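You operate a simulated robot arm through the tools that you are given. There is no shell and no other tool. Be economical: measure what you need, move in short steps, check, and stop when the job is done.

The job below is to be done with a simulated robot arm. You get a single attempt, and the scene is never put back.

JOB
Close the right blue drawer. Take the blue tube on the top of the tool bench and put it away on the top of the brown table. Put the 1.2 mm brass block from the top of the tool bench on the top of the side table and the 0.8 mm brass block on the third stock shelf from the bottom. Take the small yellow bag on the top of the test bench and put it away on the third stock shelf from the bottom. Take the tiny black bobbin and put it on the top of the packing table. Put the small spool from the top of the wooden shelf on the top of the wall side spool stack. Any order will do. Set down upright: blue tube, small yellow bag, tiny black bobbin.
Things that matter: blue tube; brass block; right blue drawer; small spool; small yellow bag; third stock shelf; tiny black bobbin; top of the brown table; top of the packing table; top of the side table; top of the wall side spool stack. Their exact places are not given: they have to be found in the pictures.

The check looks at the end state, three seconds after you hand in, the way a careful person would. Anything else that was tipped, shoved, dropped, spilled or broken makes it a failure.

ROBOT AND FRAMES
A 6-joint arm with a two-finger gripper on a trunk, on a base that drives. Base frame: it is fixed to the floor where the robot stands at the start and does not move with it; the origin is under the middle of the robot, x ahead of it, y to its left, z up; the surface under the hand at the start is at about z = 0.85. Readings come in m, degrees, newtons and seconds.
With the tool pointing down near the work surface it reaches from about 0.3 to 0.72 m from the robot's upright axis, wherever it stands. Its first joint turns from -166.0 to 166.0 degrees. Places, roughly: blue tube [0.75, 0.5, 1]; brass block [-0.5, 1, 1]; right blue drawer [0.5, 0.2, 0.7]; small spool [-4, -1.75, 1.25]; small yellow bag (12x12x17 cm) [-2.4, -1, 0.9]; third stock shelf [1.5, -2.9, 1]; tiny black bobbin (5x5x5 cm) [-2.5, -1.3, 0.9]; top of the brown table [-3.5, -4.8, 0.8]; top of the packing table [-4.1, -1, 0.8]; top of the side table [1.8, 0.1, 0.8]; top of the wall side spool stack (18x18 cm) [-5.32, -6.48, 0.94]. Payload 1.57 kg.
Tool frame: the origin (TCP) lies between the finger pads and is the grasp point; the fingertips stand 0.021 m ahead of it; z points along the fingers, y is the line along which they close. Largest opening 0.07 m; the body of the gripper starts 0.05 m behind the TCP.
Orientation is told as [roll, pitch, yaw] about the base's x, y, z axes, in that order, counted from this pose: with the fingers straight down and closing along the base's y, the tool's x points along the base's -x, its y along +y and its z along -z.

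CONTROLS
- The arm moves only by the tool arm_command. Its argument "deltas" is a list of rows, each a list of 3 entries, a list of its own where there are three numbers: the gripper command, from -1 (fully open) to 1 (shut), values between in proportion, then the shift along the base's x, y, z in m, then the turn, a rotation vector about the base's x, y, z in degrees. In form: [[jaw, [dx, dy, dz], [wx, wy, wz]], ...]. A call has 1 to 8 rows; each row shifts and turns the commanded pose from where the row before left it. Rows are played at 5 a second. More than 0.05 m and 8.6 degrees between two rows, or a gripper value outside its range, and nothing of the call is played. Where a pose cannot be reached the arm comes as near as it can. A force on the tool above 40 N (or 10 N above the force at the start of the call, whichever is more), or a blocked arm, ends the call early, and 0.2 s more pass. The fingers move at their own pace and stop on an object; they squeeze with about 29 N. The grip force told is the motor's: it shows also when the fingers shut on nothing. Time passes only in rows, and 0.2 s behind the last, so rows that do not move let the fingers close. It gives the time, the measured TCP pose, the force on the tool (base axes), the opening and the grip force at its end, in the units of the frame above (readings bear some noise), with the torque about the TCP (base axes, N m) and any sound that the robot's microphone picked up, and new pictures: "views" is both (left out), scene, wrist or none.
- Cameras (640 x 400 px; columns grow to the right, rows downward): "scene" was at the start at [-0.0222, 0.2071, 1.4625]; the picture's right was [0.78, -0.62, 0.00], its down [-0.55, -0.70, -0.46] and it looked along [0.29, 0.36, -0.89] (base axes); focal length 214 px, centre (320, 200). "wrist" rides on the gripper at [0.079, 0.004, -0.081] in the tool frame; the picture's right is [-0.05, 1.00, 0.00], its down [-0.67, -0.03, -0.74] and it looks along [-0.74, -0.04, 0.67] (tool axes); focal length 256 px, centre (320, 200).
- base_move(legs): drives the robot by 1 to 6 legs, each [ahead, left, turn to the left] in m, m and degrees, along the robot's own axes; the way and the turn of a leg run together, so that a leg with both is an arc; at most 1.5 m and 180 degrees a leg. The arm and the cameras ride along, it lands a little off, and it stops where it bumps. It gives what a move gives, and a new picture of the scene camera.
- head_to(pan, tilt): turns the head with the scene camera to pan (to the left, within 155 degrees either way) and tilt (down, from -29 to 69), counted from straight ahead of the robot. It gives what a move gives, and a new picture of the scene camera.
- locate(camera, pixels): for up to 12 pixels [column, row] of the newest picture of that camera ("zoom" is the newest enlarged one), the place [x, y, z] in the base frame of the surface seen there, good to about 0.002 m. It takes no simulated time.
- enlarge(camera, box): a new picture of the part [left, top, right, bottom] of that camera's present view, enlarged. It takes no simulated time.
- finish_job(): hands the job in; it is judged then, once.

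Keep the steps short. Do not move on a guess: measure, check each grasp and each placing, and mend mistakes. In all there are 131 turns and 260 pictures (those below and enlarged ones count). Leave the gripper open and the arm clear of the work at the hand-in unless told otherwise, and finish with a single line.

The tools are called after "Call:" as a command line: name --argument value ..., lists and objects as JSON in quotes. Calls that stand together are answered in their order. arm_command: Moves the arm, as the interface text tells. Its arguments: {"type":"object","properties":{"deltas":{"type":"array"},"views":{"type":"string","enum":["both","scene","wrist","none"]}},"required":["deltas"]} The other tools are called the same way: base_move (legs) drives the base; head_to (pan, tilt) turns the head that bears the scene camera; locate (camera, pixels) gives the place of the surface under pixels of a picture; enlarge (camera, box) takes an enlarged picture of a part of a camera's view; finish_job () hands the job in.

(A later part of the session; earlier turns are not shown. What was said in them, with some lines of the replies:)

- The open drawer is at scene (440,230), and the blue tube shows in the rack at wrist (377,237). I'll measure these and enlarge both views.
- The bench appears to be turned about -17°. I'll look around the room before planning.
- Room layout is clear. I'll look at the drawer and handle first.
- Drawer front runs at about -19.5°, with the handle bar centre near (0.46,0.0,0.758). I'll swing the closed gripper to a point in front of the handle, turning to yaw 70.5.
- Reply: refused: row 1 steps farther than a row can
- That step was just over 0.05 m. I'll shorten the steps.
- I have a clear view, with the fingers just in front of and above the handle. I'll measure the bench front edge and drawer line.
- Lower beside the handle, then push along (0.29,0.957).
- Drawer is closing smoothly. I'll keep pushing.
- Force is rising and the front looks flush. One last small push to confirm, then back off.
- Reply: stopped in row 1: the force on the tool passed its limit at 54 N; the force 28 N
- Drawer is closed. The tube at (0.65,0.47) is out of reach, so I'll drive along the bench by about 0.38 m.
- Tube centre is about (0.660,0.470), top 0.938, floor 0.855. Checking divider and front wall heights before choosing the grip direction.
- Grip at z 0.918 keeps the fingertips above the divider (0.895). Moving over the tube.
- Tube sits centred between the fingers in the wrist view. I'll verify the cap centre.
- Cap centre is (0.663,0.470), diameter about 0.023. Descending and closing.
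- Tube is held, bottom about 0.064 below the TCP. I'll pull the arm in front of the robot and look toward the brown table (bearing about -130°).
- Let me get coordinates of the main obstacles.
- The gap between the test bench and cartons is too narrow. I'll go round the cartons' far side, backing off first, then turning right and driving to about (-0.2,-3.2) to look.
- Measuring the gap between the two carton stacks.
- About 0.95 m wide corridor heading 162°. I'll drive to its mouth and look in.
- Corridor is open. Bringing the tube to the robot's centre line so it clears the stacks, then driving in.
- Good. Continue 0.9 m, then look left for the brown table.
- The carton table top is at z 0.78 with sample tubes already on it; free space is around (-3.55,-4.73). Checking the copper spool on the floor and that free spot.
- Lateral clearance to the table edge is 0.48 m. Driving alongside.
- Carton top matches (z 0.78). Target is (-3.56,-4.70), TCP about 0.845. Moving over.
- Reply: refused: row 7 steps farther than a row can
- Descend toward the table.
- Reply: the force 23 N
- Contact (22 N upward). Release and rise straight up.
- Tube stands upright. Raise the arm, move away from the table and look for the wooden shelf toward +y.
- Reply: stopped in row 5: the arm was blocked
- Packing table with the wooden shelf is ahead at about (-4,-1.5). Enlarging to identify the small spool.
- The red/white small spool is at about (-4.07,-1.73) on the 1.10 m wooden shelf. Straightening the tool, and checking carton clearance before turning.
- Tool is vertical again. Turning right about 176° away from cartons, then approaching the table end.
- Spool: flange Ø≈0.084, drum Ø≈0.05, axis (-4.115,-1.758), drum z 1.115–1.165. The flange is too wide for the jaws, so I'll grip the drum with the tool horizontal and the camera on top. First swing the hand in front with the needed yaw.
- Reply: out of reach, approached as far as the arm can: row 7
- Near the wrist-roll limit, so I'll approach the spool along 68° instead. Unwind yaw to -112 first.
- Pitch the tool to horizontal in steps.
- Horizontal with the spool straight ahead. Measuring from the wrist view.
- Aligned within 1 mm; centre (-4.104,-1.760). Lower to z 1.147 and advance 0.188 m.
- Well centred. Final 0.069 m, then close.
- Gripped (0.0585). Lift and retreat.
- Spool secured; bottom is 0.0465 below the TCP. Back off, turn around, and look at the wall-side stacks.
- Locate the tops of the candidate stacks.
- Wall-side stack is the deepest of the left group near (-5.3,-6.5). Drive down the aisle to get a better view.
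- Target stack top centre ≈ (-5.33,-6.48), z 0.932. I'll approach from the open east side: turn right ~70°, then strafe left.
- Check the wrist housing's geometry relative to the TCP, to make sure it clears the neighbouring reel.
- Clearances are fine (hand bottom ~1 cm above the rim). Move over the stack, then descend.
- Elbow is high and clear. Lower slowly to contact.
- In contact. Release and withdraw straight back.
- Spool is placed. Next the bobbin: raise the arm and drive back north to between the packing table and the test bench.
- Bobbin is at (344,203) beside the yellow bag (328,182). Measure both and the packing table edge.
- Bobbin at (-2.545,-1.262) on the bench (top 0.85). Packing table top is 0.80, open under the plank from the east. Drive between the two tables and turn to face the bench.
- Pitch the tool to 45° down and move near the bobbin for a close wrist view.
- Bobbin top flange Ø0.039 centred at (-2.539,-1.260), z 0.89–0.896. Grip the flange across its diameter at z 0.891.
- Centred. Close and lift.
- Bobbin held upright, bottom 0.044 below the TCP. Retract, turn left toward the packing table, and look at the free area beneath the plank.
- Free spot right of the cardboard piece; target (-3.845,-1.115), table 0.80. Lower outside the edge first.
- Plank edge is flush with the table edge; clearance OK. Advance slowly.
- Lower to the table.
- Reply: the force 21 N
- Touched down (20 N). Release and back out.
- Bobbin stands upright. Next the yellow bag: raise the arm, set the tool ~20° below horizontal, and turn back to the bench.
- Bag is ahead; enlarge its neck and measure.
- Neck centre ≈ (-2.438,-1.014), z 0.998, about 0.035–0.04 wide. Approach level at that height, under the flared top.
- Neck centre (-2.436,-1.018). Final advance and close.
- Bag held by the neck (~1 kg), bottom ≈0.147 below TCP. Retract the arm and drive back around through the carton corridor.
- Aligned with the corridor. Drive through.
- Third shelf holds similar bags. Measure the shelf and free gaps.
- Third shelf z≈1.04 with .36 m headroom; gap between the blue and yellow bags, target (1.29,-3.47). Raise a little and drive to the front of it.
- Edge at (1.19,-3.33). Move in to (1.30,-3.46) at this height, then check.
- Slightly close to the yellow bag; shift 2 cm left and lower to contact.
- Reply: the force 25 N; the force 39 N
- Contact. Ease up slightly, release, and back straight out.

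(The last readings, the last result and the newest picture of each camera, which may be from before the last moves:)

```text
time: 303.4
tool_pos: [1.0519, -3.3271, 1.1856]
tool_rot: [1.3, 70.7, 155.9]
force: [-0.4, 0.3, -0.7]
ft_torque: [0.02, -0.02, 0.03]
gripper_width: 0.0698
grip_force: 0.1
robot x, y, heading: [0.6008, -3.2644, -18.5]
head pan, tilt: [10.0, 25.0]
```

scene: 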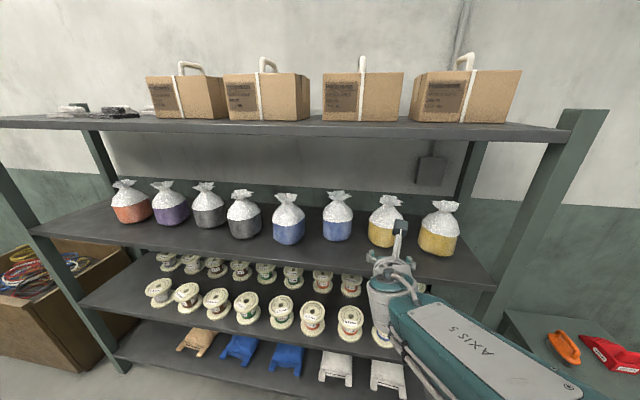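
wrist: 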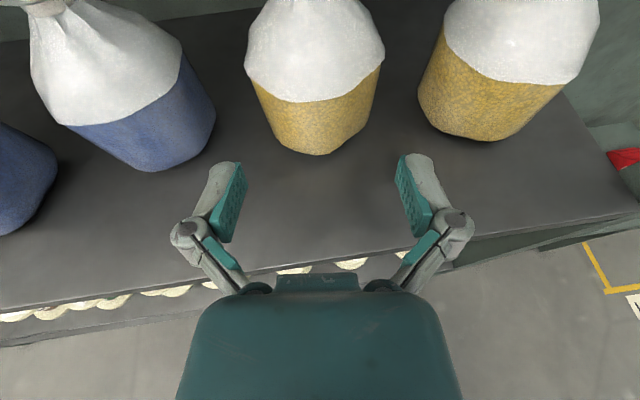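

Bag stands upright in the row. Now drive to the left end of the tool bench for the brass blocks.

Call:
base_move --legs '[[-0.75, 1.0, 0], [-0.75, 1.0, 0], [0, 0, 18], [-0.45, 0.5, 0], [-0.45, 0.5, 0]]'

Call:
head_to --pan 55 --tilt 30

```text
time: 323.3
tool_pos: [-0.5248, 0.2434, 1.1861]
tool_rot: [1.2, 70.8, 170.8]
force: [0.0, 0.8, 0.2]
ft_torque: [-0.01, 0.01, 0.0]
gripper_width: 0.0695
grip_force: 0.2
robot x, y, heading: [-0.9774, 0.1881, -3.3]
head pan, tilt: [10.0, 25.0]
```

scene: 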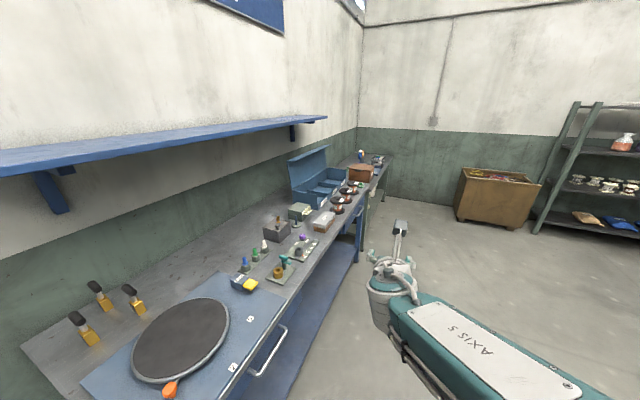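

```text
time: 324.4
tool_pos: [-0.5255, 0.2441, 1.186]
tool_rot: [1.3, 70.7, 170.9]
force: [0.3, 0.0, -0.7]
ft_torque: [-0.04, 0.0, 0.05]
gripper_width: 0.0697
grip_force: 0.1
robot x, y, heading: [-0.9767, 0.1925, -3.4]
head pan, tilt: [55.0, 30.0]
```

scene: 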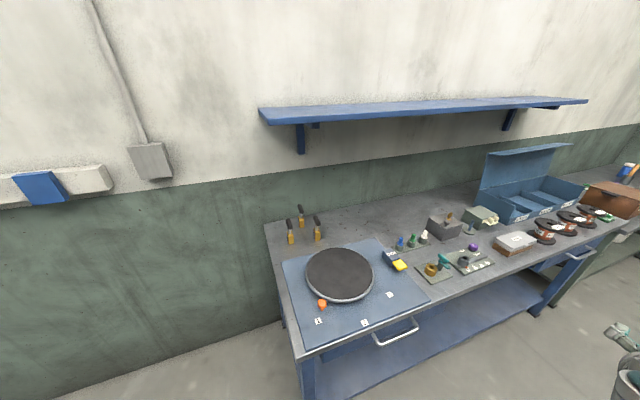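

Enlarge on the three brass blocks to read labels, and measure them.

Call:
enlarge --camera "scene" --box '[260, 190, 350, 250]'

Call:
locate --camera "zoom" --pixels '[[218, 330], [290, 225], [405, 310], [215, 285], [288, 180], [403, 265], [215, 240], [288, 145], [403, 220], [218, 350], [290, 245], [405, 335]]'

Call:
locate --camera "scene" --pixels '[[264, 226], [303, 360], [285, 262], [290, 222], [300, 150], [270, 320], [378, 240], [304, 348], [300, 335], [275, 270]]'

```text
6.67 times, centred on (305, 220) of scene
```

zoom: 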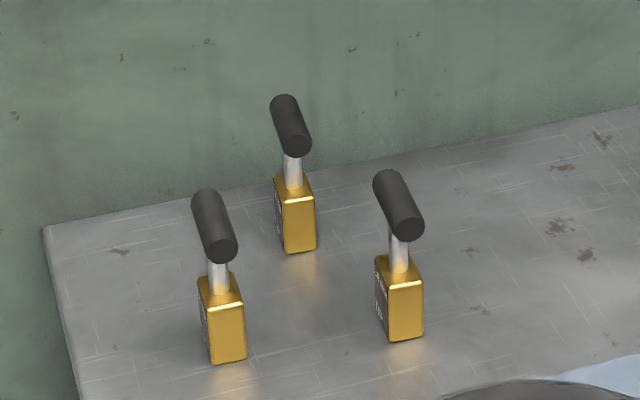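

```text
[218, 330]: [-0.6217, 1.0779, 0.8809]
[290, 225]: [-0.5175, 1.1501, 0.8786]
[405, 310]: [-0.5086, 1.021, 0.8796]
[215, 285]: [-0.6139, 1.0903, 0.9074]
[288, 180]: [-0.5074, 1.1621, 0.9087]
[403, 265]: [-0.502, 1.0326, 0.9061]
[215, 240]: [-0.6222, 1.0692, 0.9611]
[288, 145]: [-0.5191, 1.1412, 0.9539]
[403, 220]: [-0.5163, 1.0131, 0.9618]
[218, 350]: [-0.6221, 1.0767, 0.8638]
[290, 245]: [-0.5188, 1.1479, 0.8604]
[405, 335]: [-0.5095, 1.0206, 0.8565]
```

```text
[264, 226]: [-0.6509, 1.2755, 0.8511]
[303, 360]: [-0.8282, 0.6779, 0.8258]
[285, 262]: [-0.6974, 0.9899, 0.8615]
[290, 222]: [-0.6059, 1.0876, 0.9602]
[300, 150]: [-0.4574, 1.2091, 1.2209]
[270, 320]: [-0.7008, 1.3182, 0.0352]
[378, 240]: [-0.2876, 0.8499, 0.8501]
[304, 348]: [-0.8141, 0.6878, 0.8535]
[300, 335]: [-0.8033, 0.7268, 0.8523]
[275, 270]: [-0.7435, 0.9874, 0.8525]
```

Labels are on the blocks' west faces. Blocks: A(-0.62,1.085), B(-0.515,1.155), C(-0.505,1.03). Drive to the bench's left end and look east.

Call:
base_move --legs '[[-0.235, 0.2, 0], [-0.06, 0.6, 0], [0, 0, -12]]'

Call:
head_to --pan 12 --tilt 40

Call:
arm_command --deltas '[[-1, [-0.02, 0, -0.04], [0, 0, 0]], [-1, [-0.02, 0, -0.04], [0, 0, 0]], [-1, [-0.02, 0, -0.03], [0, 0, 0]]]' --views "wrist"

```text
time: 330.2
tool_pos: [-0.7664, 0.951, 1.1865]
tool_rot: [1.2, 70.8, 158.4]
force: [-0.3, -0.1, -0.5]
ft_torque: [0.0, 0.03, 0.01]
gripper_width: 0.0702
grip_force: 0.0
robot x, y, heading: [-1.2184, 1.0011, -15.8]
head pan, tilt: [55.0, 30.0]
```

scene: 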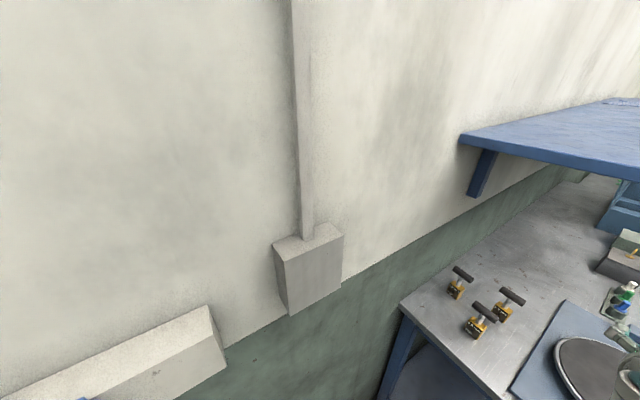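

```text
time: 331.3
tool_pos: [-0.767, 0.9526, 1.1849]
tool_rot: [1.2, 70.7, 158.5]
force: [1.0, 0.7, -0.6]
ft_torque: [0.01, 0.01, 0.0]
gripper_width: 0.0698
grip_force: 0.1
robot x, y, heading: [-1.2218, 0.9996, -15.8]
head pan, tilt: [12.0, 40.0]
```

scene: 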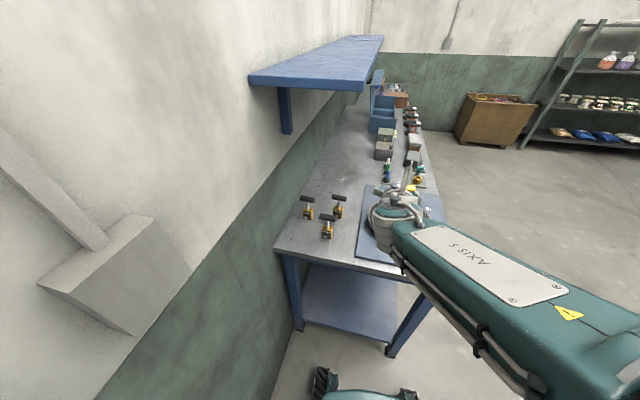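

```text
time: 332.1
tool_pos: [-0.8022, 0.9535, 1.0988]
tool_rot: [1.4, 70.7, 158.6]
force: [-0.5, 0.0, 0.6]
ft_torque: [0.04, 0.0, -0.02]
gripper_width: 0.0701
grip_force: 0.0
out of reach, approached as far as the arm can: row 3
robot x, y, heading: [-1.2208, 0.9981, -15.9]
head pan, tilt: [12.0, 40.0]
```

wrist: 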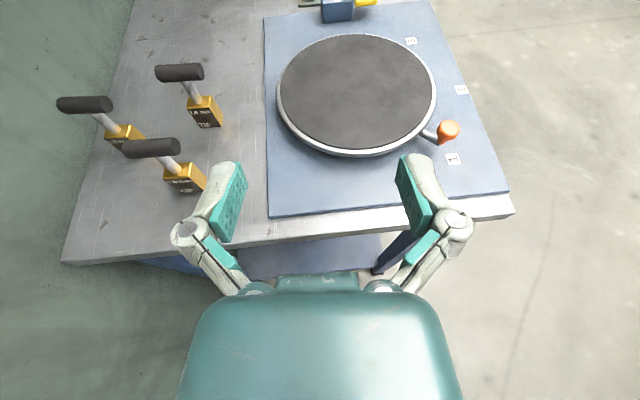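

Call:
enlarge --camera "wrist" --box '[50, 50, 240, 200]'

Call:
enlarge --camera "scene" --box '[290, 180, 360, 245]'

Call:
locate --camera "wrist" --pixels '[[184, 183], [166, 180], [203, 188], [180, 168], [205, 118], [190, 112], [220, 118], [198, 100], [125, 140], [150, 148], [180, 73], [85, 105]]'

```text
2.67 times, centred on (145, 125) of wrist
```

zoom: 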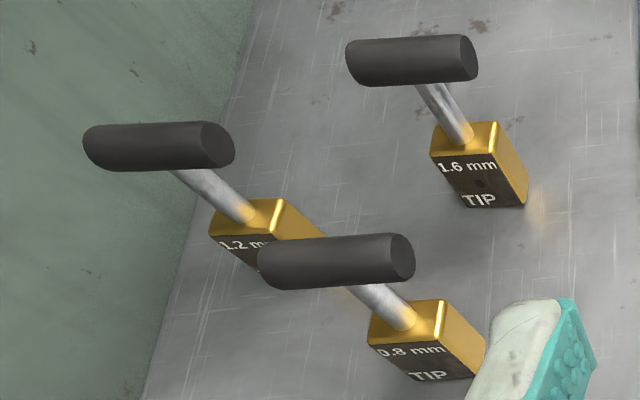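

```text
6.15 times, centred on (325, 212) of scene
```

zoom: 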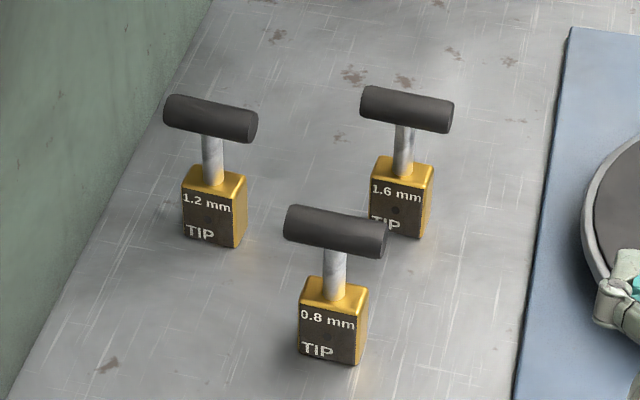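

```text
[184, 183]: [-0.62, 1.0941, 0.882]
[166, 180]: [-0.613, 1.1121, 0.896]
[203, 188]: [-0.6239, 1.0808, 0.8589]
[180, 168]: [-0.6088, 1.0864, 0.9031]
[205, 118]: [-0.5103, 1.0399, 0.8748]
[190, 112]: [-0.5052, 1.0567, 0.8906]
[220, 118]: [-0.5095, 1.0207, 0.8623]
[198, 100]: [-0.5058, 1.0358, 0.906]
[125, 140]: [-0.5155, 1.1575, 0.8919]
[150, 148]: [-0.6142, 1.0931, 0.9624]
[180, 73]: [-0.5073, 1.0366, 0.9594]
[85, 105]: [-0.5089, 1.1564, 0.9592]
```

Labels: A = 0.8 mm (-0.606,1.092), B = 1.2 mm, C = 1.6 mm. Move to a pre-grasp in front of A's label face, aligned to -17°.

Call:
arm_command --deltas '[[-1, [0.0162, 0.0347, -0.0238], [0, 0, 0.9]], [-1, [0.0162, 0.0347, -0.0238], [0, 0, 0.9]], [-1, [0.0162, 0.0347, -0.0238], [0, 0, 0.9]], [-1, [0.0162, 0.0347, -0.0238], [0, 0, 0.9]], [-1, [0.0162, 0.0347, -0.0238], [0, 0, 0.9]], [-1, [0, 0, -0.03], [0, 0, 0]], [-1, [0, 0, 0], [0, 0, 0]]]' --views "wrist"

Call:
locate --camera "wrist" --pixels '[[310, 130], [300, 130], [340, 130], [320, 110], [320, 150]]'

```text
time: 333.7
tool_pos: [-0.7186, 1.1281, 0.9513]
tool_rot: [1.2, 70.8, 162.9]
force: [-0.5, 0.1, 1.1]
ft_torque: [0.02, -0.04, 0.01]
gripper_width: 0.0699
grip_force: 0.1
robot x, y, heading: [-1.217, 0.9976, -15.7]
head pan, tilt: [12.0, 40.0]
```

wrist: 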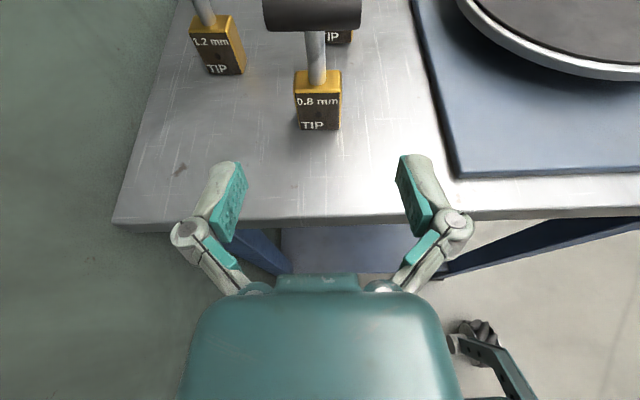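

```text
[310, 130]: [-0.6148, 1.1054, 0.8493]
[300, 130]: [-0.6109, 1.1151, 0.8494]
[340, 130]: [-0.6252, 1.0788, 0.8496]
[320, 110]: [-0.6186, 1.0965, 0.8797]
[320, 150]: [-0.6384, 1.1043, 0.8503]
```

Perfectly centred. Advance, close and lift.

Call:
arm_command --deltas '[[-1, [0.0279, -0.0088, -0.0178], [0, 0, 0]], [-1, [0.0279, -0.0088, -0.0178], [0, 0, 0]], [-1, [0.0279, -0.0088, -0.0178], [0, 0, 0]], [-1, [0.0279, -0.0088, -0.0178], [0, 0, 0]], [-1, [0, 0, 0], [0, 0, 0]], [1, [0, 0, 0], [0, 0, 0]], [1, [0, 0, 0], [0, 0, 0]], [1, [0, 0, 0], [0, 0, 0]]]' --views "wrist"

Call:
arm_command --deltas '[[1, [0, 0, 0.02], [0, 0, 0]], [1, [0, 0, 0.04], [0, 0, 0]], [1, [-0.02, 0, 0.04], [0, 0, 0]], [1, [-0.03, -0.01, 0.04], [0, 0, 0]], [1, [-0.03, -0.02, 0.03], [0, 0, 0]], [1, [-0.03, -0.03, 0.02], [0, 0, 0]], [1, [-0.02, -0.03, 0.02], [0, 0, 0]]]' --views "wrist"

```text
time: 335.5
tool_pos: [-0.6059, 1.0928, 0.8785]
tool_rot: [1.3, 70.8, 163.0]
force: [1.4, 0.5, 4.5]
ft_torque: [-0.16, -0.04, 0.0]
gripper_width: 0.0399
grip_force: 29.3
robot x, y, heading: [-1.2184, 0.9957, -15.8]
head pan, tilt: [12.0, 40.0]
```

wrist: 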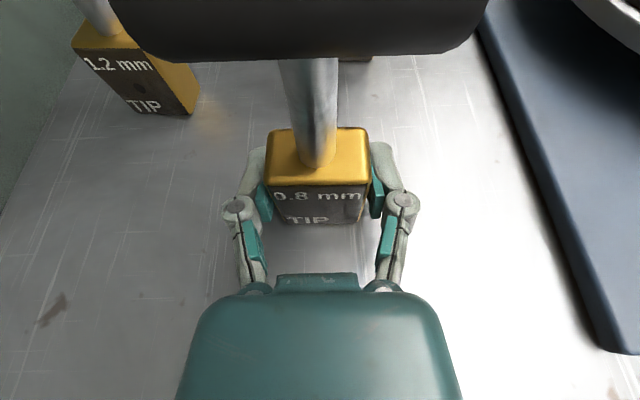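

```text
refused: row 4 steps farther than a row can; nothing moved
```

Gripped (0.040). Lift with shorter steps.

Call:
arm_command --deltas '[[1, [0, 0, 0.02], [0, 0, 0]], [1, [0, 0, 0.045], [0, 0, 0]], [1, [0, 0, 0.045], [0, 0, 0]], [1, [-0.02, 0, 0.04], [0, 0, 0]], [1, [-0.03, -0.015, 0.035], [0, 0, 0]], [1, [-0.03, -0.03, 0.025], [0, 0, 0]], [1, [-0.035, -0.03, 0.015], [0, 0, 0]], [1, [-0.035, -0.03, 0.015], [0, 0, 0]]]' --views "both"

```text
time: 337.3
tool_pos: [-0.7606, 0.9858, 1.1192]
tool_rot: [1.3, 70.7, 162.8]
force: [-0.6, -0.1, -4.5]
ft_torque: [-0.03, 0.0, 0.0]
gripper_width: 0.04
grip_force: 28.9
robot x, y, heading: [-1.2198, 0.9982, -15.6]
head pan, tilt: [12.0, 40.0]
```

scene: 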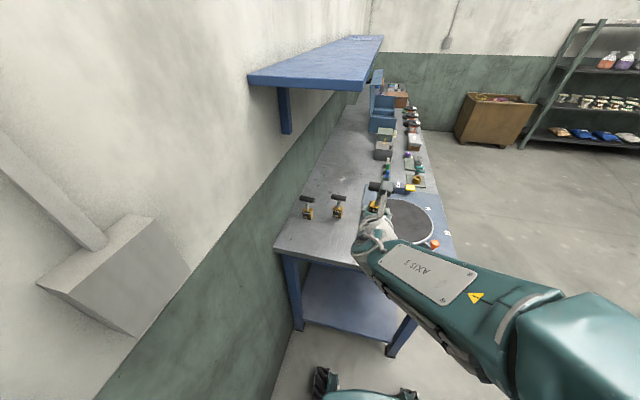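
wrist: 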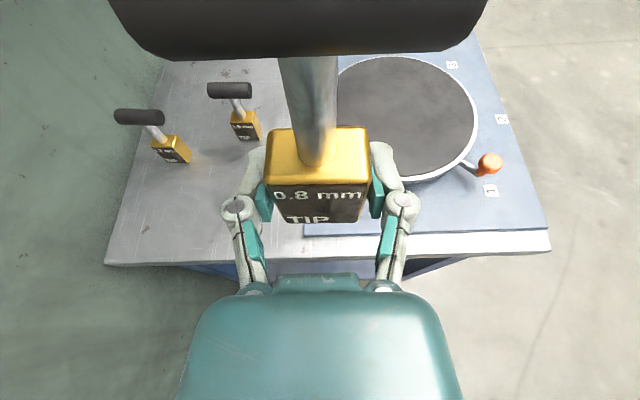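

0.8 mm block held; bottom 0.0285 below TCP. Drive back to the stock shelf.

Call:
base_move --legs '[[0.18, -0.57, 0], [0.31, -0.17, 0], [0.775, -0.82, 0], [0.775, -0.82, 0], [0.775, -0.82, 0], [0, 0, -2]]'

Call:
head_to --pan 10 --tilt 30

```text
time: 359.1
tool_pos: [1.127, -2.8499, 1.1188]
tool_rot: [1.3, 70.7, 161.9]
force: [-0.4, -0.4, -3.2]
ft_torque: [0.01, 0.01, 0.02]
gripper_width: 0.0396
grip_force: 29.3
robot x, y, heading: [0.6692, -2.8343, -16.7]
head pan, tilt: [12.0, 40.0]
```

scene: 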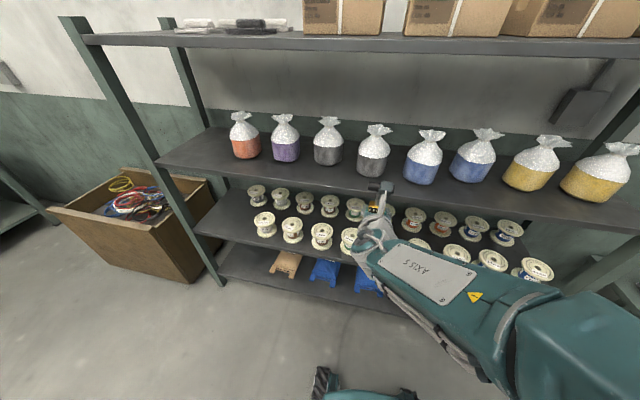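

```text
time: 359.8
tool_pos: [1.1265, -2.849, 1.1184]
tool_rot: [1.4, 70.6, 162.0]
force: [0.2, -0.4, -4.5]
ft_torque: [0.0, 0.0, 0.03]
gripper_width: 0.0397
grip_force: 28.9
robot x, y, heading: [0.6611, -2.8321, -17.0]
head pan, tilt: [10.0, 30.0]
```

scene: 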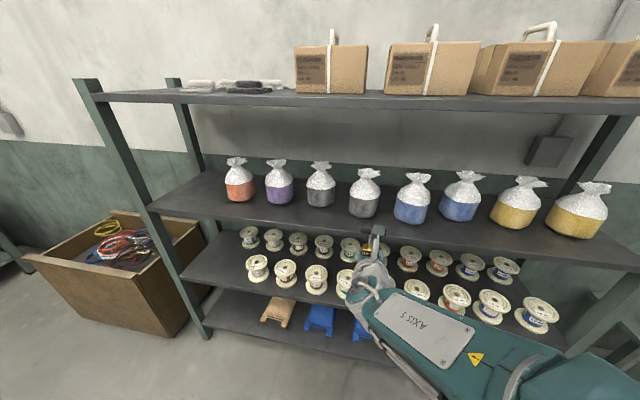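

Call:
locate --camera "scene" --pixels '[[340, 229], [340, 234], [340, 217], [360, 217], [365, 200], [320, 205], [300, 212], [340, 210], [240, 200], [200, 200], [300, 220], [385, 222]]'

```text
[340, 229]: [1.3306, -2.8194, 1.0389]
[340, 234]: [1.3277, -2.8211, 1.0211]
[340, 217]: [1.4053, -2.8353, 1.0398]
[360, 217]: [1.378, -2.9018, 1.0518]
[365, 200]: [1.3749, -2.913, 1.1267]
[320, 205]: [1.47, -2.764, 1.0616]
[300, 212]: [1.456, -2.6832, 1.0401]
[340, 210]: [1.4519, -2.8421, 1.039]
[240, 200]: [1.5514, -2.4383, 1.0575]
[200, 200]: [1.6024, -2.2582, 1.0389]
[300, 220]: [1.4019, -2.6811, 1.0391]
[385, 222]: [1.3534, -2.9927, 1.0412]
```

Free spot in front of the gap between the grey bags: target (1.388,-2.805), shelf 1.039. Move in.

Call:
arm_command --deltas '[[1, [0.0436, 0.0073, -0.003], [0, 0, 0]], [1, [0.0436, 0.0073, -0.003], [0, 0, 0]], [1, [0.0436, 0.0073, -0.003], [0, 0, 0]], [1, [0.0436, 0.0073, -0.003], [0, 0, 0]], [1, [0.0436, 0.0073, -0.003], [0, 0, 0]], [1, [0.0436, 0.0073, -0.003], [0, 0, 0]], [1, [0, 0, -0.02], [0, 0, 0]], [1, [0, 0, 0], [0, 0, 0]]]' --views "both"

```text
time: 361.6
tool_pos: [1.3903, -2.8057, 1.0808]
tool_rot: [1.4, 70.8, 162.0]
force: [-0.3, 0.1, -4.2]
ft_torque: [0.0, 0.02, 0.03]
gripper_width: 0.0399
grip_force: 29.2
robot x, y, heading: [0.6674, -2.8293, -16.9]
head pan, tilt: [10.0, 30.0]
```

scene: 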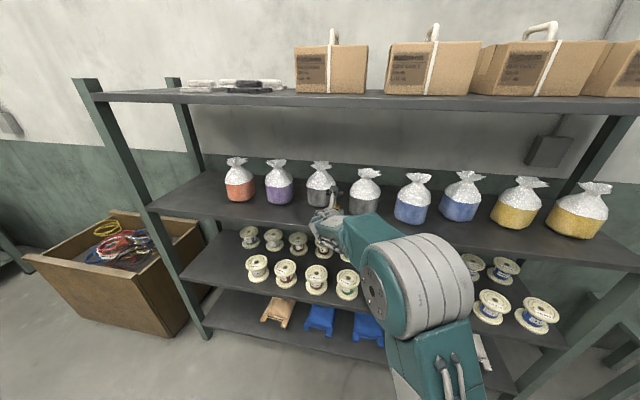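
wrist: 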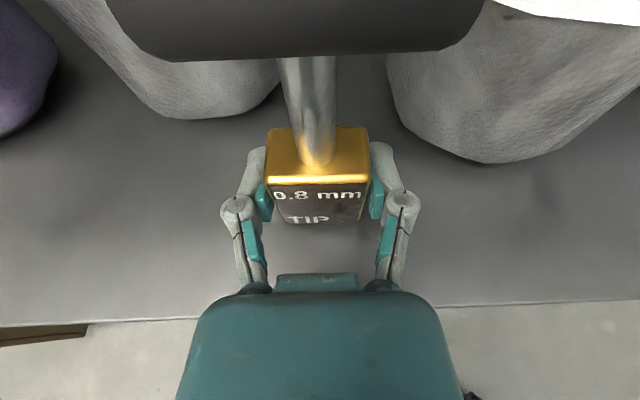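

Shift 1 cm back/left for finger clearance and lower to contact.

Call:
arm_command --deltas '[[1, [-0.009, 0.011, 0], [0, 0, 0]], [1, [0, 0, -0.007], [0, 0, 0]], [1, [0, 0, -0.003], [0, 0, 0]], [1, [0, 0, -0.002], [0, 0, 0]], [1, [0, 0, 0], [0, 0, 0]]]' --views "none"

Call:
arm_command --deltas '[[1, [0, 0, -0.001], [0, 0, 0]], [1, [0, 0, 0], [0, 0, 0]]]' --views "none"

```text
time: 362.8
tool_pos: [1.3803, -2.7963, 1.068]
tool_rot: [1.4, 70.7, 162.1]
force: [-0.5, -0.3, -4.8]
ft_torque: [-0.03, 0.01, 0.04]
gripper_width: 0.0399
grip_force: 29.2
robot x, y, heading: [0.6697, -2.8314, -17.0]
head pan, tilt: [10.0, 30.0]
```

```text
time: 363.4
tool_pos: [1.3808, -2.7946, 1.0672]
tool_rot: [1.3, 70.8, 162.0]
force: [0.3, 0.0, -1.4]
ft_torque: [0.0, -0.06, -0.01]
gripper_width: 0.0403
grip_force: 28.9
robot x, y, heading: [0.6682, -2.8317, -16.8]
head pan, tilt: [10.0, 30.0]
```

Just touching. One more millimetre, release, and back out.

Call:
arm_command --deltas '[[1, [0, 0, -0.001], [0, 0, 0]], [0.3, [0, 0, 0], [0, 0, 0]], [-0.2, [0, 0, 0], [0, 0, 0]], [-1, [0, 0, 0], [0, 0, 0]], [-1, [-0.0285, 0.009, 0.006], [0, 0, 0]], [-1, [-0.038, 0.0125, 0.01], [0, 0, 0]], [-1, [-0.043, 0.014, 0.01], [0, 0, 0]], [-1, [-0.043, 0.014, 0.01], [0, 0, 0]]]' --views "wrist"

Call:
arm_command --deltas '[[-1, [-0.04, 0, 0.015], [0, 0, 0]], [-1, [-0.04, -0.03, 0], [0, 0, 0]], [-1, [-0.03, -0.03, 0], [0, 0, 0]]]' --views "scene"

```text
time: 365.2
tool_pos: [1.2264, -2.7484, 1.1023]
tool_rot: [1.5, 70.7, 162.1]
force: [0.0, 0.6, -0.8]
ft_torque: [-0.01, 0.01, -0.03]
gripper_width: 0.0701
grip_force: 0.1
robot x, y, heading: [0.6678, -2.8319, -16.6]
head pan, tilt: [10.0, 30.0]
```

wrist: 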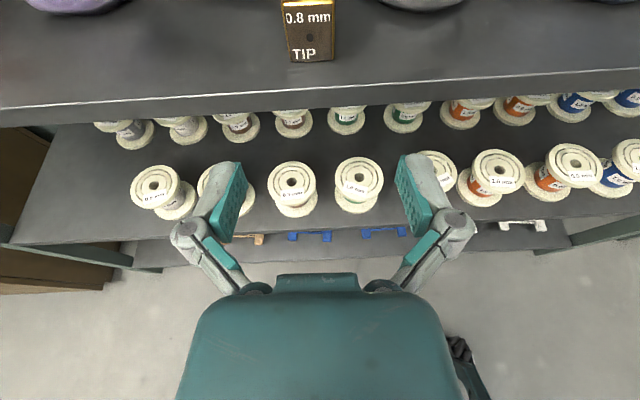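

```text
time: 366.0
tool_pos: [1.1158, -2.8078, 1.1152]
tool_rot: [1.2, 70.7, 161.8]
force: [-1.0, 0.1, 0.1]
ft_torque: [0.0, -0.03, 0.01]
gripper_width: 0.0698
grip_force: 0.0
robot x, y, heading: [0.6668, -2.8331, -17.0]
head pan, tilt: [10.0, 30.0]
```

scene: 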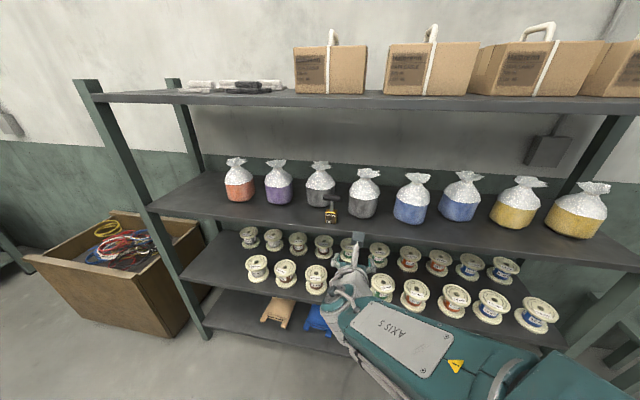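

0.8 mm block stands on the third shelf. Now back to the bench for the 1.2 mm block.

Call:
base_move --legs '[[-0.806, 0.793, 0], [-0.806, 0.793, 0], [-0.806, 0.793, 0], [-0.31, 0.166, 0], [-0.12, 0.59, 0]]'

Call:
arm_command --deltas '[[-1, [0, 0, 0], [0, 0, 0]]]' --views "wrist"

```text
time: 387.2
tool_pos: [-0.6617, 0.9754, 1.1185]
tool_rot: [0.0, 70.8, 160.3]
force: [-0.8, -1.6, 0.3]
ft_torque: [0.06, 0.01, 0.04]
gripper_width: 0.0699
grip_force: 0.1
robot x, y, heading: [-1.1079, 0.9585, -17.4]
head pan, tilt: [10.0, 30.0]
```

scene: 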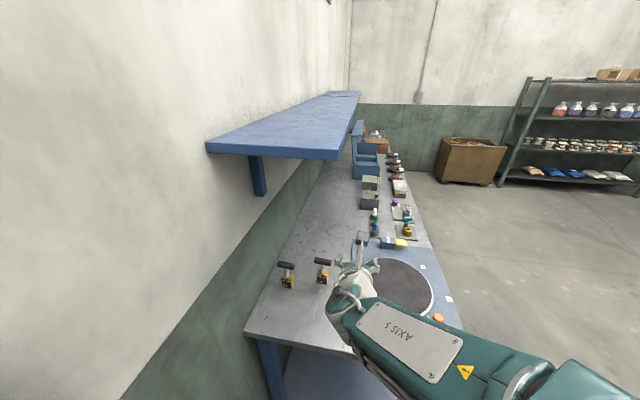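

```text
time: 387.6
tool_pos: [-0.6582, 0.9857, 1.1147]
tool_rot: [0.9, 70.7, 161.3]
force: [1.2, 0.7, 0.0]
ft_torque: [0.01, 0.0, -0.09]
gripper_width: 0.07
grip_force: 0.0
robot x, y, heading: [-1.106, 0.9652, -17.1]
head pan, tilt: [10.0, 30.0]
```

wrist: 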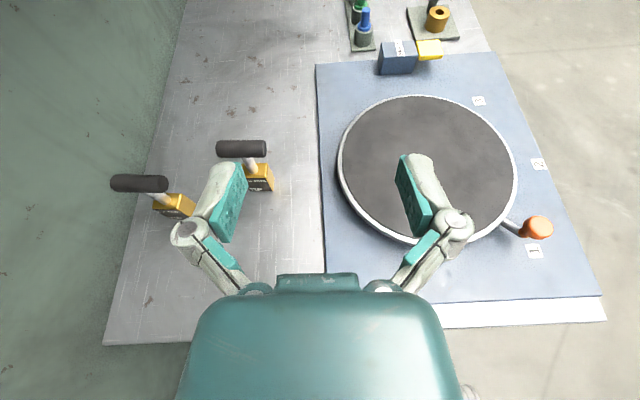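

Move to the pre-grasp in front of the 1.2 mm block.

Call:
arm_command --deltas '[[-1, [0.0072, 0.0327, -0.0267], [0, 0, 0.95]], [-1, [0.0072, 0.0327, -0.0267], [0, 0, 0.95]], [-1, [0.0072, 0.0327, -0.0267], [0, 0, 0.95]], [-1, [0.0072, 0.0327, -0.0267], [0, 0, 0.95]], [-1, [0.0072, 0.0327, -0.0267], [0, 0, 0.95]], [-1, [0.0072, 0.0327, -0.0267], [0, 0, 0.95]], [-1, [0, 0, 0], [0, 0, 0]]]' --views "wrist"

Call:
locate --camera "wrist" --pixels '[[320, 130], [300, 130], [340, 130], [320, 110], [310, 120], [330, 120], [320, 140]]'

```text
time: 389.2
tool_pos: [-0.6173, 1.1748, 0.9552]
tool_rot: [0.1, 70.8, 166.2]
force: [-0.3, -1.4, -0.1]
ft_torque: [-0.02, -0.04, 0.01]
gripper_width: 0.0698
grip_force: 0.1
robot x, y, heading: [-1.1055, 0.9656, -16.9]
head pan, tilt: [10.0, 30.0]
```

wrist: 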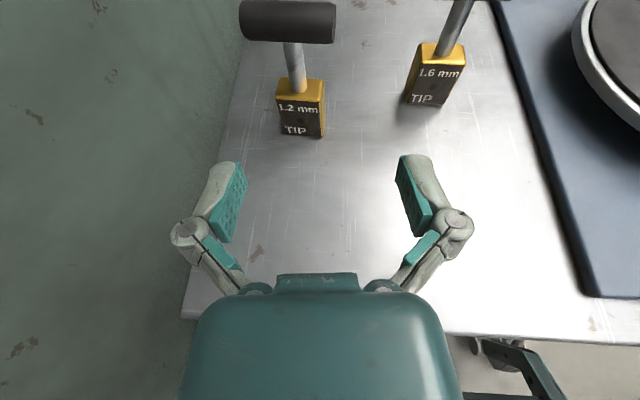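

```text
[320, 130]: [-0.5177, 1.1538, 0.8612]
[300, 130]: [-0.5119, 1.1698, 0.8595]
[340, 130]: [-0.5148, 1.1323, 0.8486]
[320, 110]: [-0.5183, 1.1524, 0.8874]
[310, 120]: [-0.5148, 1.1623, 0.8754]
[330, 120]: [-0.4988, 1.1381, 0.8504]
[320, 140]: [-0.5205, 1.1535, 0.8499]
```

Block centre ≈ (-0.500,1.165). Advance, close, then lift.

Call:
arm_command --deltas '[[-1, [0.0293, -0.0025, -0.0192], [0, 0, 0]], [-1, [0.0293, -0.0025, -0.0192], [0, 0, 0]], [-1, [0.0293, -0.0025, -0.0192], [0, 0, 0]], [-1, [0.0293, -0.0025, -0.0192], [0, 0, 0]], [-1, [0, 0, 0], [0, 0, 0]], [1, [0, 0, 0], [0, 0, 0]], [1, [0, 0, 0], [0, 0, 0]], [1, [0, 0, 0], [0, 0, 0]]]' --views "wrist"

Call:
arm_command --deltas '[[1, [0, 0, 0.02], [0, 0, 0]], [1, [0, 0, 0.045], [0, 0, 0]], [1, [0, 0, 0.045], [0, 0, 0]], [1, [-0.02, -0.01, 0.04], [0, 0, 0]], [1, [-0.03, -0.025, 0.03], [0, 0, 0]], [1, [-0.03, -0.035, 0.015], [0, 0, 0]], [1, [-0.03, -0.035, 0.015], [0, 0, 0]], [1, [-0.03, -0.035, 0.015], [0, 0, 0]]]' --views "both"

```text
time: 391.0
tool_pos: [-0.4988, 1.1611, 0.8794]
tool_rot: [0.0, 70.7, 166.0]
force: [1.0, -0.8, 4.3]
ft_torque: [-0.05, -0.13, -0.04]
gripper_width: 0.0397
grip_force: 29.6
robot x, y, heading: [-1.1098, 0.9593, -17.1]
head pan, tilt: [10.0, 30.0]
```

wrist: 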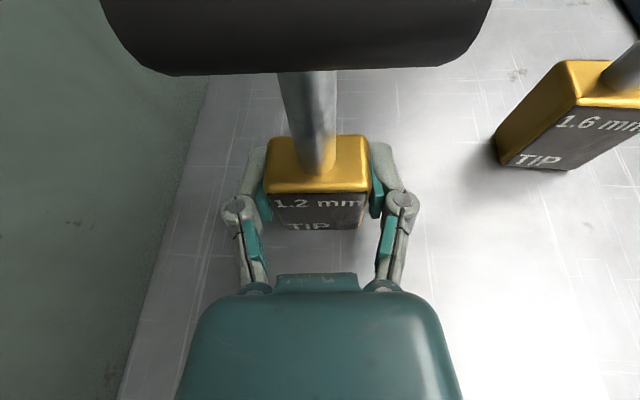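

```text
time: 392.8
tool_pos: [-0.6406, 1.0245, 1.1056]
tool_rot: [0.0, 70.8, 166.1]
force: [0.2, 0.5, -5.0]
ft_torque: [-0.03, -0.01, 0.0]
gripper_width: 0.0395
grip_force: 29.1
robot x, y, heading: [-1.1072, 0.9608, -17.1]
head pan, tilt: [10.0, 30.0]
```

scene: 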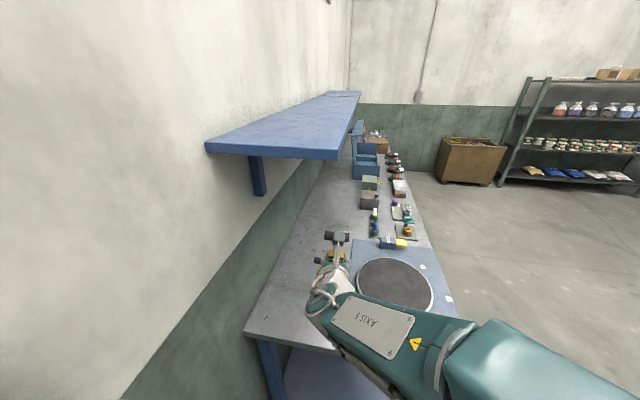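
wrist: 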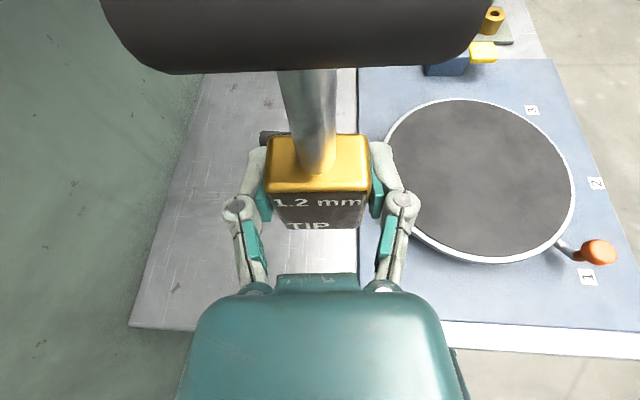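

1.2 mm block held (bottom 0.029 below TCP), 1.6 mm left in place. Drive to the side table.

Call:
base_move --legs '[[0.076, -0.56, 0], [0.467, -0.327, 0], [1.155, -0.01, 0], [1.155, -0.01, 0], [0, 0, 88]]'

Call:
head_to --pan 0 --tilt 40

```text
time: 413.7
tool_pos: [1.3308, -0.2742, 1.1044]
tool_rot: [0.2, 70.6, -105.6]
force: [0.1, 0.4, -4.5]
ft_torque: [-0.02, 0.01, 0.01]
gripper_width: 0.0399
grip_force: 29.1
robot x, y, heading: [1.3836, -0.7423, 71.1]
head pan, tilt: [10.0, 30.0]
```

scene: 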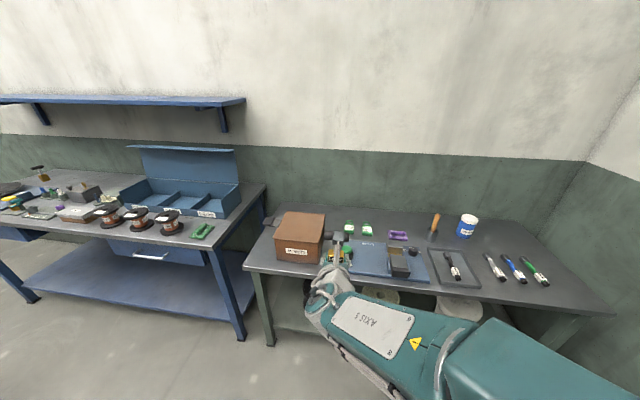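

```text
time: 414.4
tool_pos: [1.3312, -0.275, 1.1038]
tool_rot: [0.1, 70.7, -105.7]
force: [0.6, 0.2, -4.1]
ft_torque: [-0.01, 0.02, 0.0]
gripper_width: 0.0396
grip_force: 28.9
robot x, y, heading: [1.3794, -0.7432, 70.9]
head pan, tilt: [0.0, 40.0]
```

scene: 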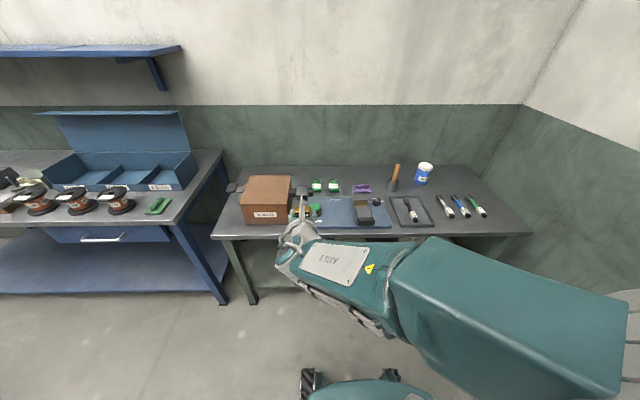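

Free areas are at the right end (500,222) and centre-back (400,188). Measure.

Call:
enlarge --camera "scene" --box '[340, 150, 540, 250]'

Call:
locate --camera "scene" --pixels '[[505, 225], [500, 215], [425, 197], [450, 190], [530, 233], [430, 234], [430, 190], [482, 215], [440, 205], [495, 205], [385, 190], [515, 218]]'

```text
3.20 times, centred on (440, 200) of scene
```

zoom: 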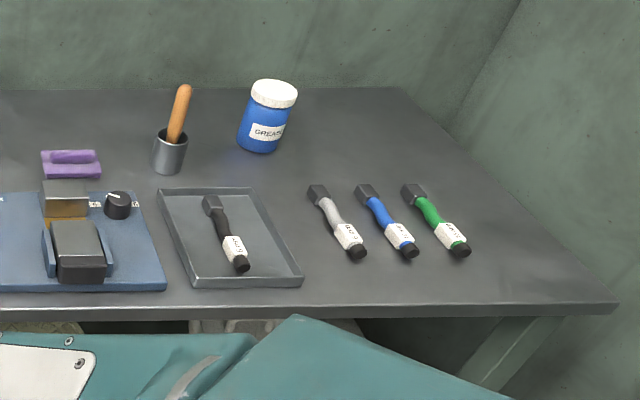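

```text
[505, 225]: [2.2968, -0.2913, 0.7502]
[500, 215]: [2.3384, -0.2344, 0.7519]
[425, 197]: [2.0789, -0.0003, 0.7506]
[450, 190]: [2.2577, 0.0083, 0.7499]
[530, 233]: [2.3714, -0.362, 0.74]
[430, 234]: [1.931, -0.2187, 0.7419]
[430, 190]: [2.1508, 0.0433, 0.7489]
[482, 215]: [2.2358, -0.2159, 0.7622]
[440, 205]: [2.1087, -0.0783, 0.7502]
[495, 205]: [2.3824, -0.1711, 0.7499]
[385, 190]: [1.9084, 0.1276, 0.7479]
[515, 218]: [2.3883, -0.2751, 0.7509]
```

I'll use the right end, target (2.33,-0.275), clear of pens. Move the robot right and turn so the hand approaches from the front-left.

Call:
base_move --legs '[[0.13, -0.45, 0], [0, 0, -44]]'

Call:
head_to --pan 15 --tilt 45

```text
time: 419.3
tool_pos: [2.1452, -0.4023, 1.1049]
tool_rot: [-0.5, 70.7, -150.3]
force: [-0.2, -1.0, -4.2]
ft_torque: [0.01, 0.04, 0.03]
gripper_width: 0.0398
grip_force: 29.0
robot x, y, heading: [1.8508, -0.7667, 26.8]
head pan, tilt: [0.0, 40.0]
```

scene: 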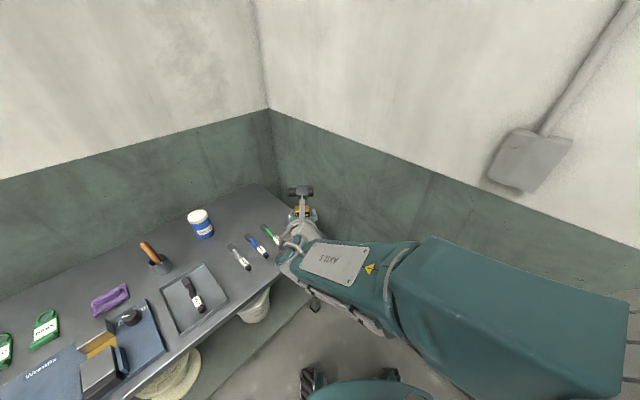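

```text
time: 420.1
tool_pos: [2.1438, -0.4018, 1.1055]
tool_rot: [0.1, 70.7, -150.1]
force: [-0.1, -0.3, -3.9]
ft_torque: [0.0, 0.0, 0.02]
gripper_width: 0.0399
grip_force: 28.6
robot x, y, heading: [1.8541, -0.7704, 26.8]
head pan, tilt: [15.0, 45.0]
```

scene: 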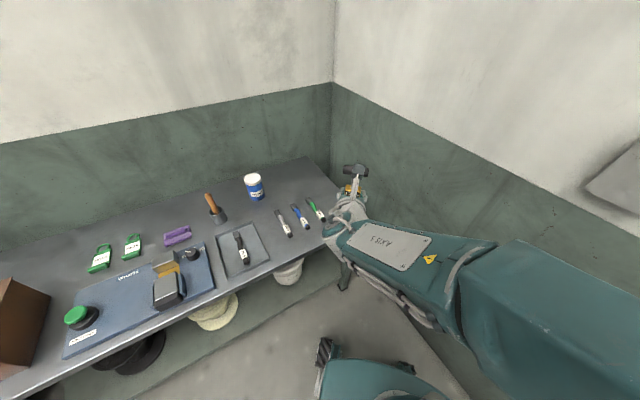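

Move over the spot and check with the wrist camera.

Call:
arm_command --deltas '[[1, [0.037, 0.0254, -0.02], [0, 0, 0]], [1, [0.037, 0.0254, -0.02], [0, 0, 0]], [1, [0.037, 0.0254, -0.02], [0, 0, 0]], [1, [0.037, 0.0254, -0.02], [0, 0, 0]], [1, [0.037, 0.0254, -0.02], [0, 0, 0]], [1, [0, 0, -0.04], [0, 0, 0]], [1, [0, 0, -0.04], [0, 0, 0]], [1, [0, 0, -0.04], [0, 0, 0]]]' --views "both"

Call:
locate --camera "wrist" --pixels '[[320, 250], [200, 150], [450, 200], [430, 150], [200, 200], [420, 250], [150, 200]]'

```text
time: 421.9
tool_pos: [2.3265, -0.2723, 0.887]
tool_rot: [0.2, 70.8, -149.9]
force: [-0.1, -0.1, -4.4]
ft_torque: [0.0, 0.04, 0.02]
gripper_width: 0.0396
grip_force: 28.5
robot x, y, heading: [1.8518, -0.7762, 27.1]
head pan, tilt: [15.0, 45.0]
```

scene: 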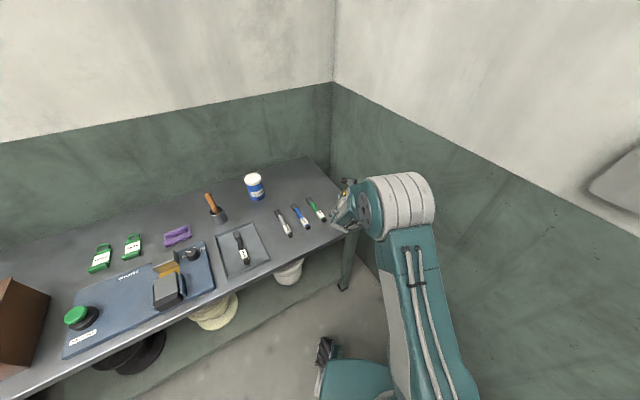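
wrist: 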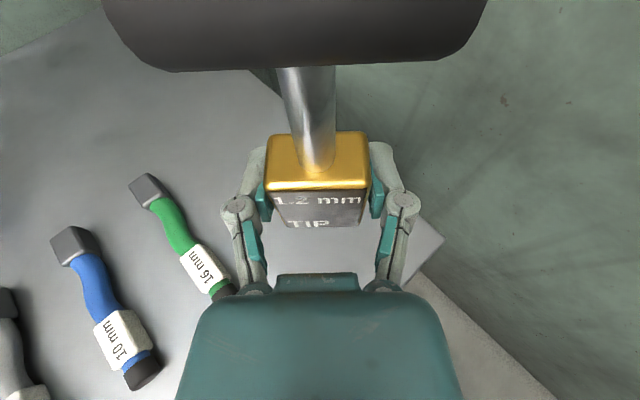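

```text
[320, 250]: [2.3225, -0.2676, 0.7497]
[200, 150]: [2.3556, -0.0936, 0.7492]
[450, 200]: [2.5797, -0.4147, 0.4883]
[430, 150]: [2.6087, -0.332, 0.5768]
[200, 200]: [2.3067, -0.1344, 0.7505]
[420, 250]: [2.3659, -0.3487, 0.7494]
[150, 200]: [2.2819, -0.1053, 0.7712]
```

Clear of pens and edge. Lower.

Call:
arm_command --deltas '[[1, [0.003, -0.005, -0.04], [0, 0, 0]], [1, [0.002, -0.003, -0.04], [0, 0, 0]], [1, [0, 0, -0.018], [0, 0, 0]], [1, [0, 0, -0.005], [0, 0, 0]], [1, [0, 0, -0.003], [0, 0, 0]], [1, [0, 0, 0], [0, 0, 0]]]' --views "wrist"

Call:
arm_command --deltas '[[1, [0, 0, -0.0015], [0, 0, 0]], [1, [0, 0, 0], [0, 0, 0]]]' --views "none"

```text
time: 423.3
tool_pos: [2.3343, -0.2824, 0.7801]
tool_rot: [0.0, 70.7, -149.9]
force: [-0.1, 0.3, -4.4]
ft_torque: [-0.01, -0.01, 0.03]
gripper_width: 0.0398
grip_force: 28.7
robot x, y, heading: [1.8522, -0.7743, 27.1]
head pan, tilt: [15.0, 45.0]
```

wrist: 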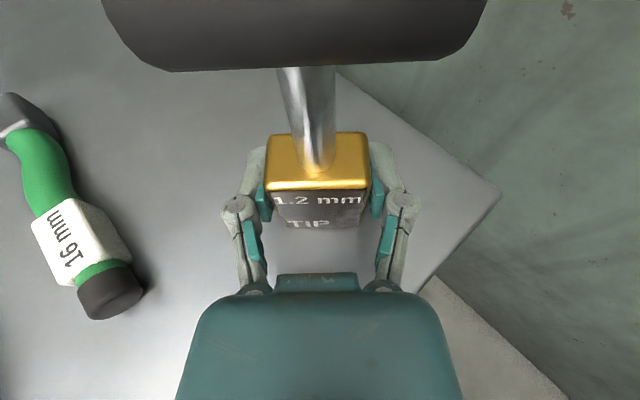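

```text
time: 423.9
tool_pos: [2.3335, -0.2818, 0.7788]
tool_rot: [0.0, 70.8, -149.9]
force: [-0.4, 0.0, -0.1]
ft_torque: [0.1, 0.0, 0.02]
gripper_width: 0.0399
grip_force: 29.4
robot x, y, heading: [1.8507, -0.7739, 27.0]
head pan, tilt: [15.0, 45.0]
```

Touching down. Release and back out.

Call:
arm_command --deltas '[[1, [0, 0, -0.001], [0, 0, 0]], [0.3, [0, 0, 0], [0, 0, 0]], [-0.2, [0, 0, 0], [0, 0, 0]], [-1, [0, 0, 0], [0, 0, 0]], [-1, [-0.022, -0.0125, 0.006], [0, 0, 0]], [-1, [-0.034, -0.0195, 0.015], [0, 0, 0]], [-1, [-0.036, -0.021, 0.02], [0, 0, 0]], [-1, [-0.036, -0.021, 0.025], [0, 0, 0]]]' --views "wrist"

Call:
arm_command --deltas '[[-1, [-0.02, -0.01, 0.04], [0, 0, 0]], [-1, [-0.02, -0.01, 0.04], [0, 0, 0]], [-1, [-0.02, -0.01, 0.04], [0, 0, 0]], [-1, [-0.02, -0.01, 0.04], [0, 0, 0]]]' --views "scene"

```text
time: 425.7
tool_pos: [2.2062, -0.3561, 0.8439]
tool_rot: [0.0, 70.6, -150.0]
force: [0.3, -0.1, 0.2]
ft_torque: [-0.01, -0.01, -0.01]
gripper_width: 0.07
grip_force: 0.1
robot x, y, heading: [1.8527, -0.7742, 27.3]
head pan, tilt: [15.0, 45.0]
```

wrist: 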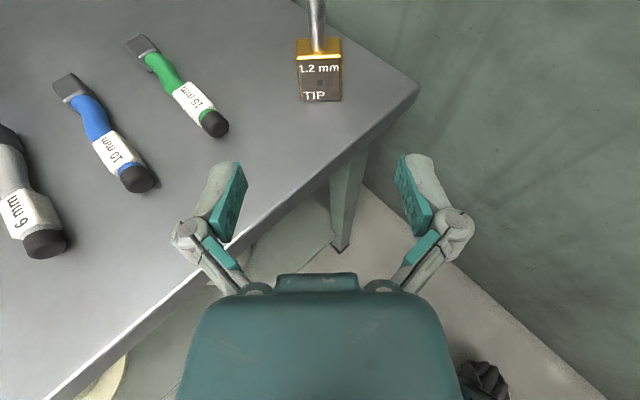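

```text
time: 426.7
tool_pos: [2.1256, -0.3979, 1.0039]
tool_rot: [0.1, 70.7, -149.9]
force: [0.8, -0.4, -0.1]
ft_torque: [0.02, 0.02, 0.04]
gripper_width: 0.0699
grip_force: 0.0
robot x, y, heading: [1.8543, -0.7713, 26.6]
head pan, tilt: [15.0, 45.0]
```

scene: 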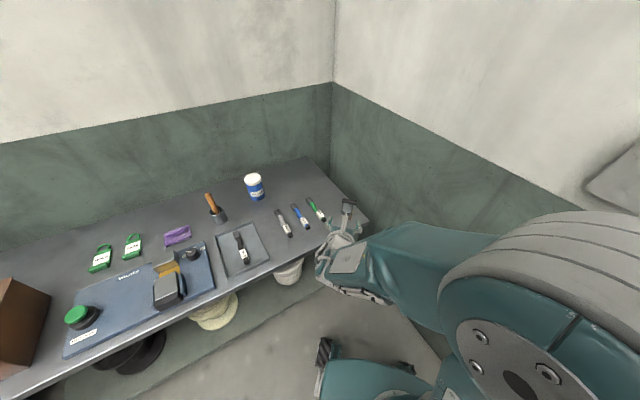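

All items are placed, the drawer shows closed in the last bench view, the gripper is open and the arm is clear. Handing in.

Call:
finish_job

```text
The job is handed in.
```

All seven items were done and the job is handed in: the right blue drawer is closed, and the tube, both brass blocks, the yellow bag, the bobbin and the small spool are in their assigned places, with the tube, bag and bobbin upright.
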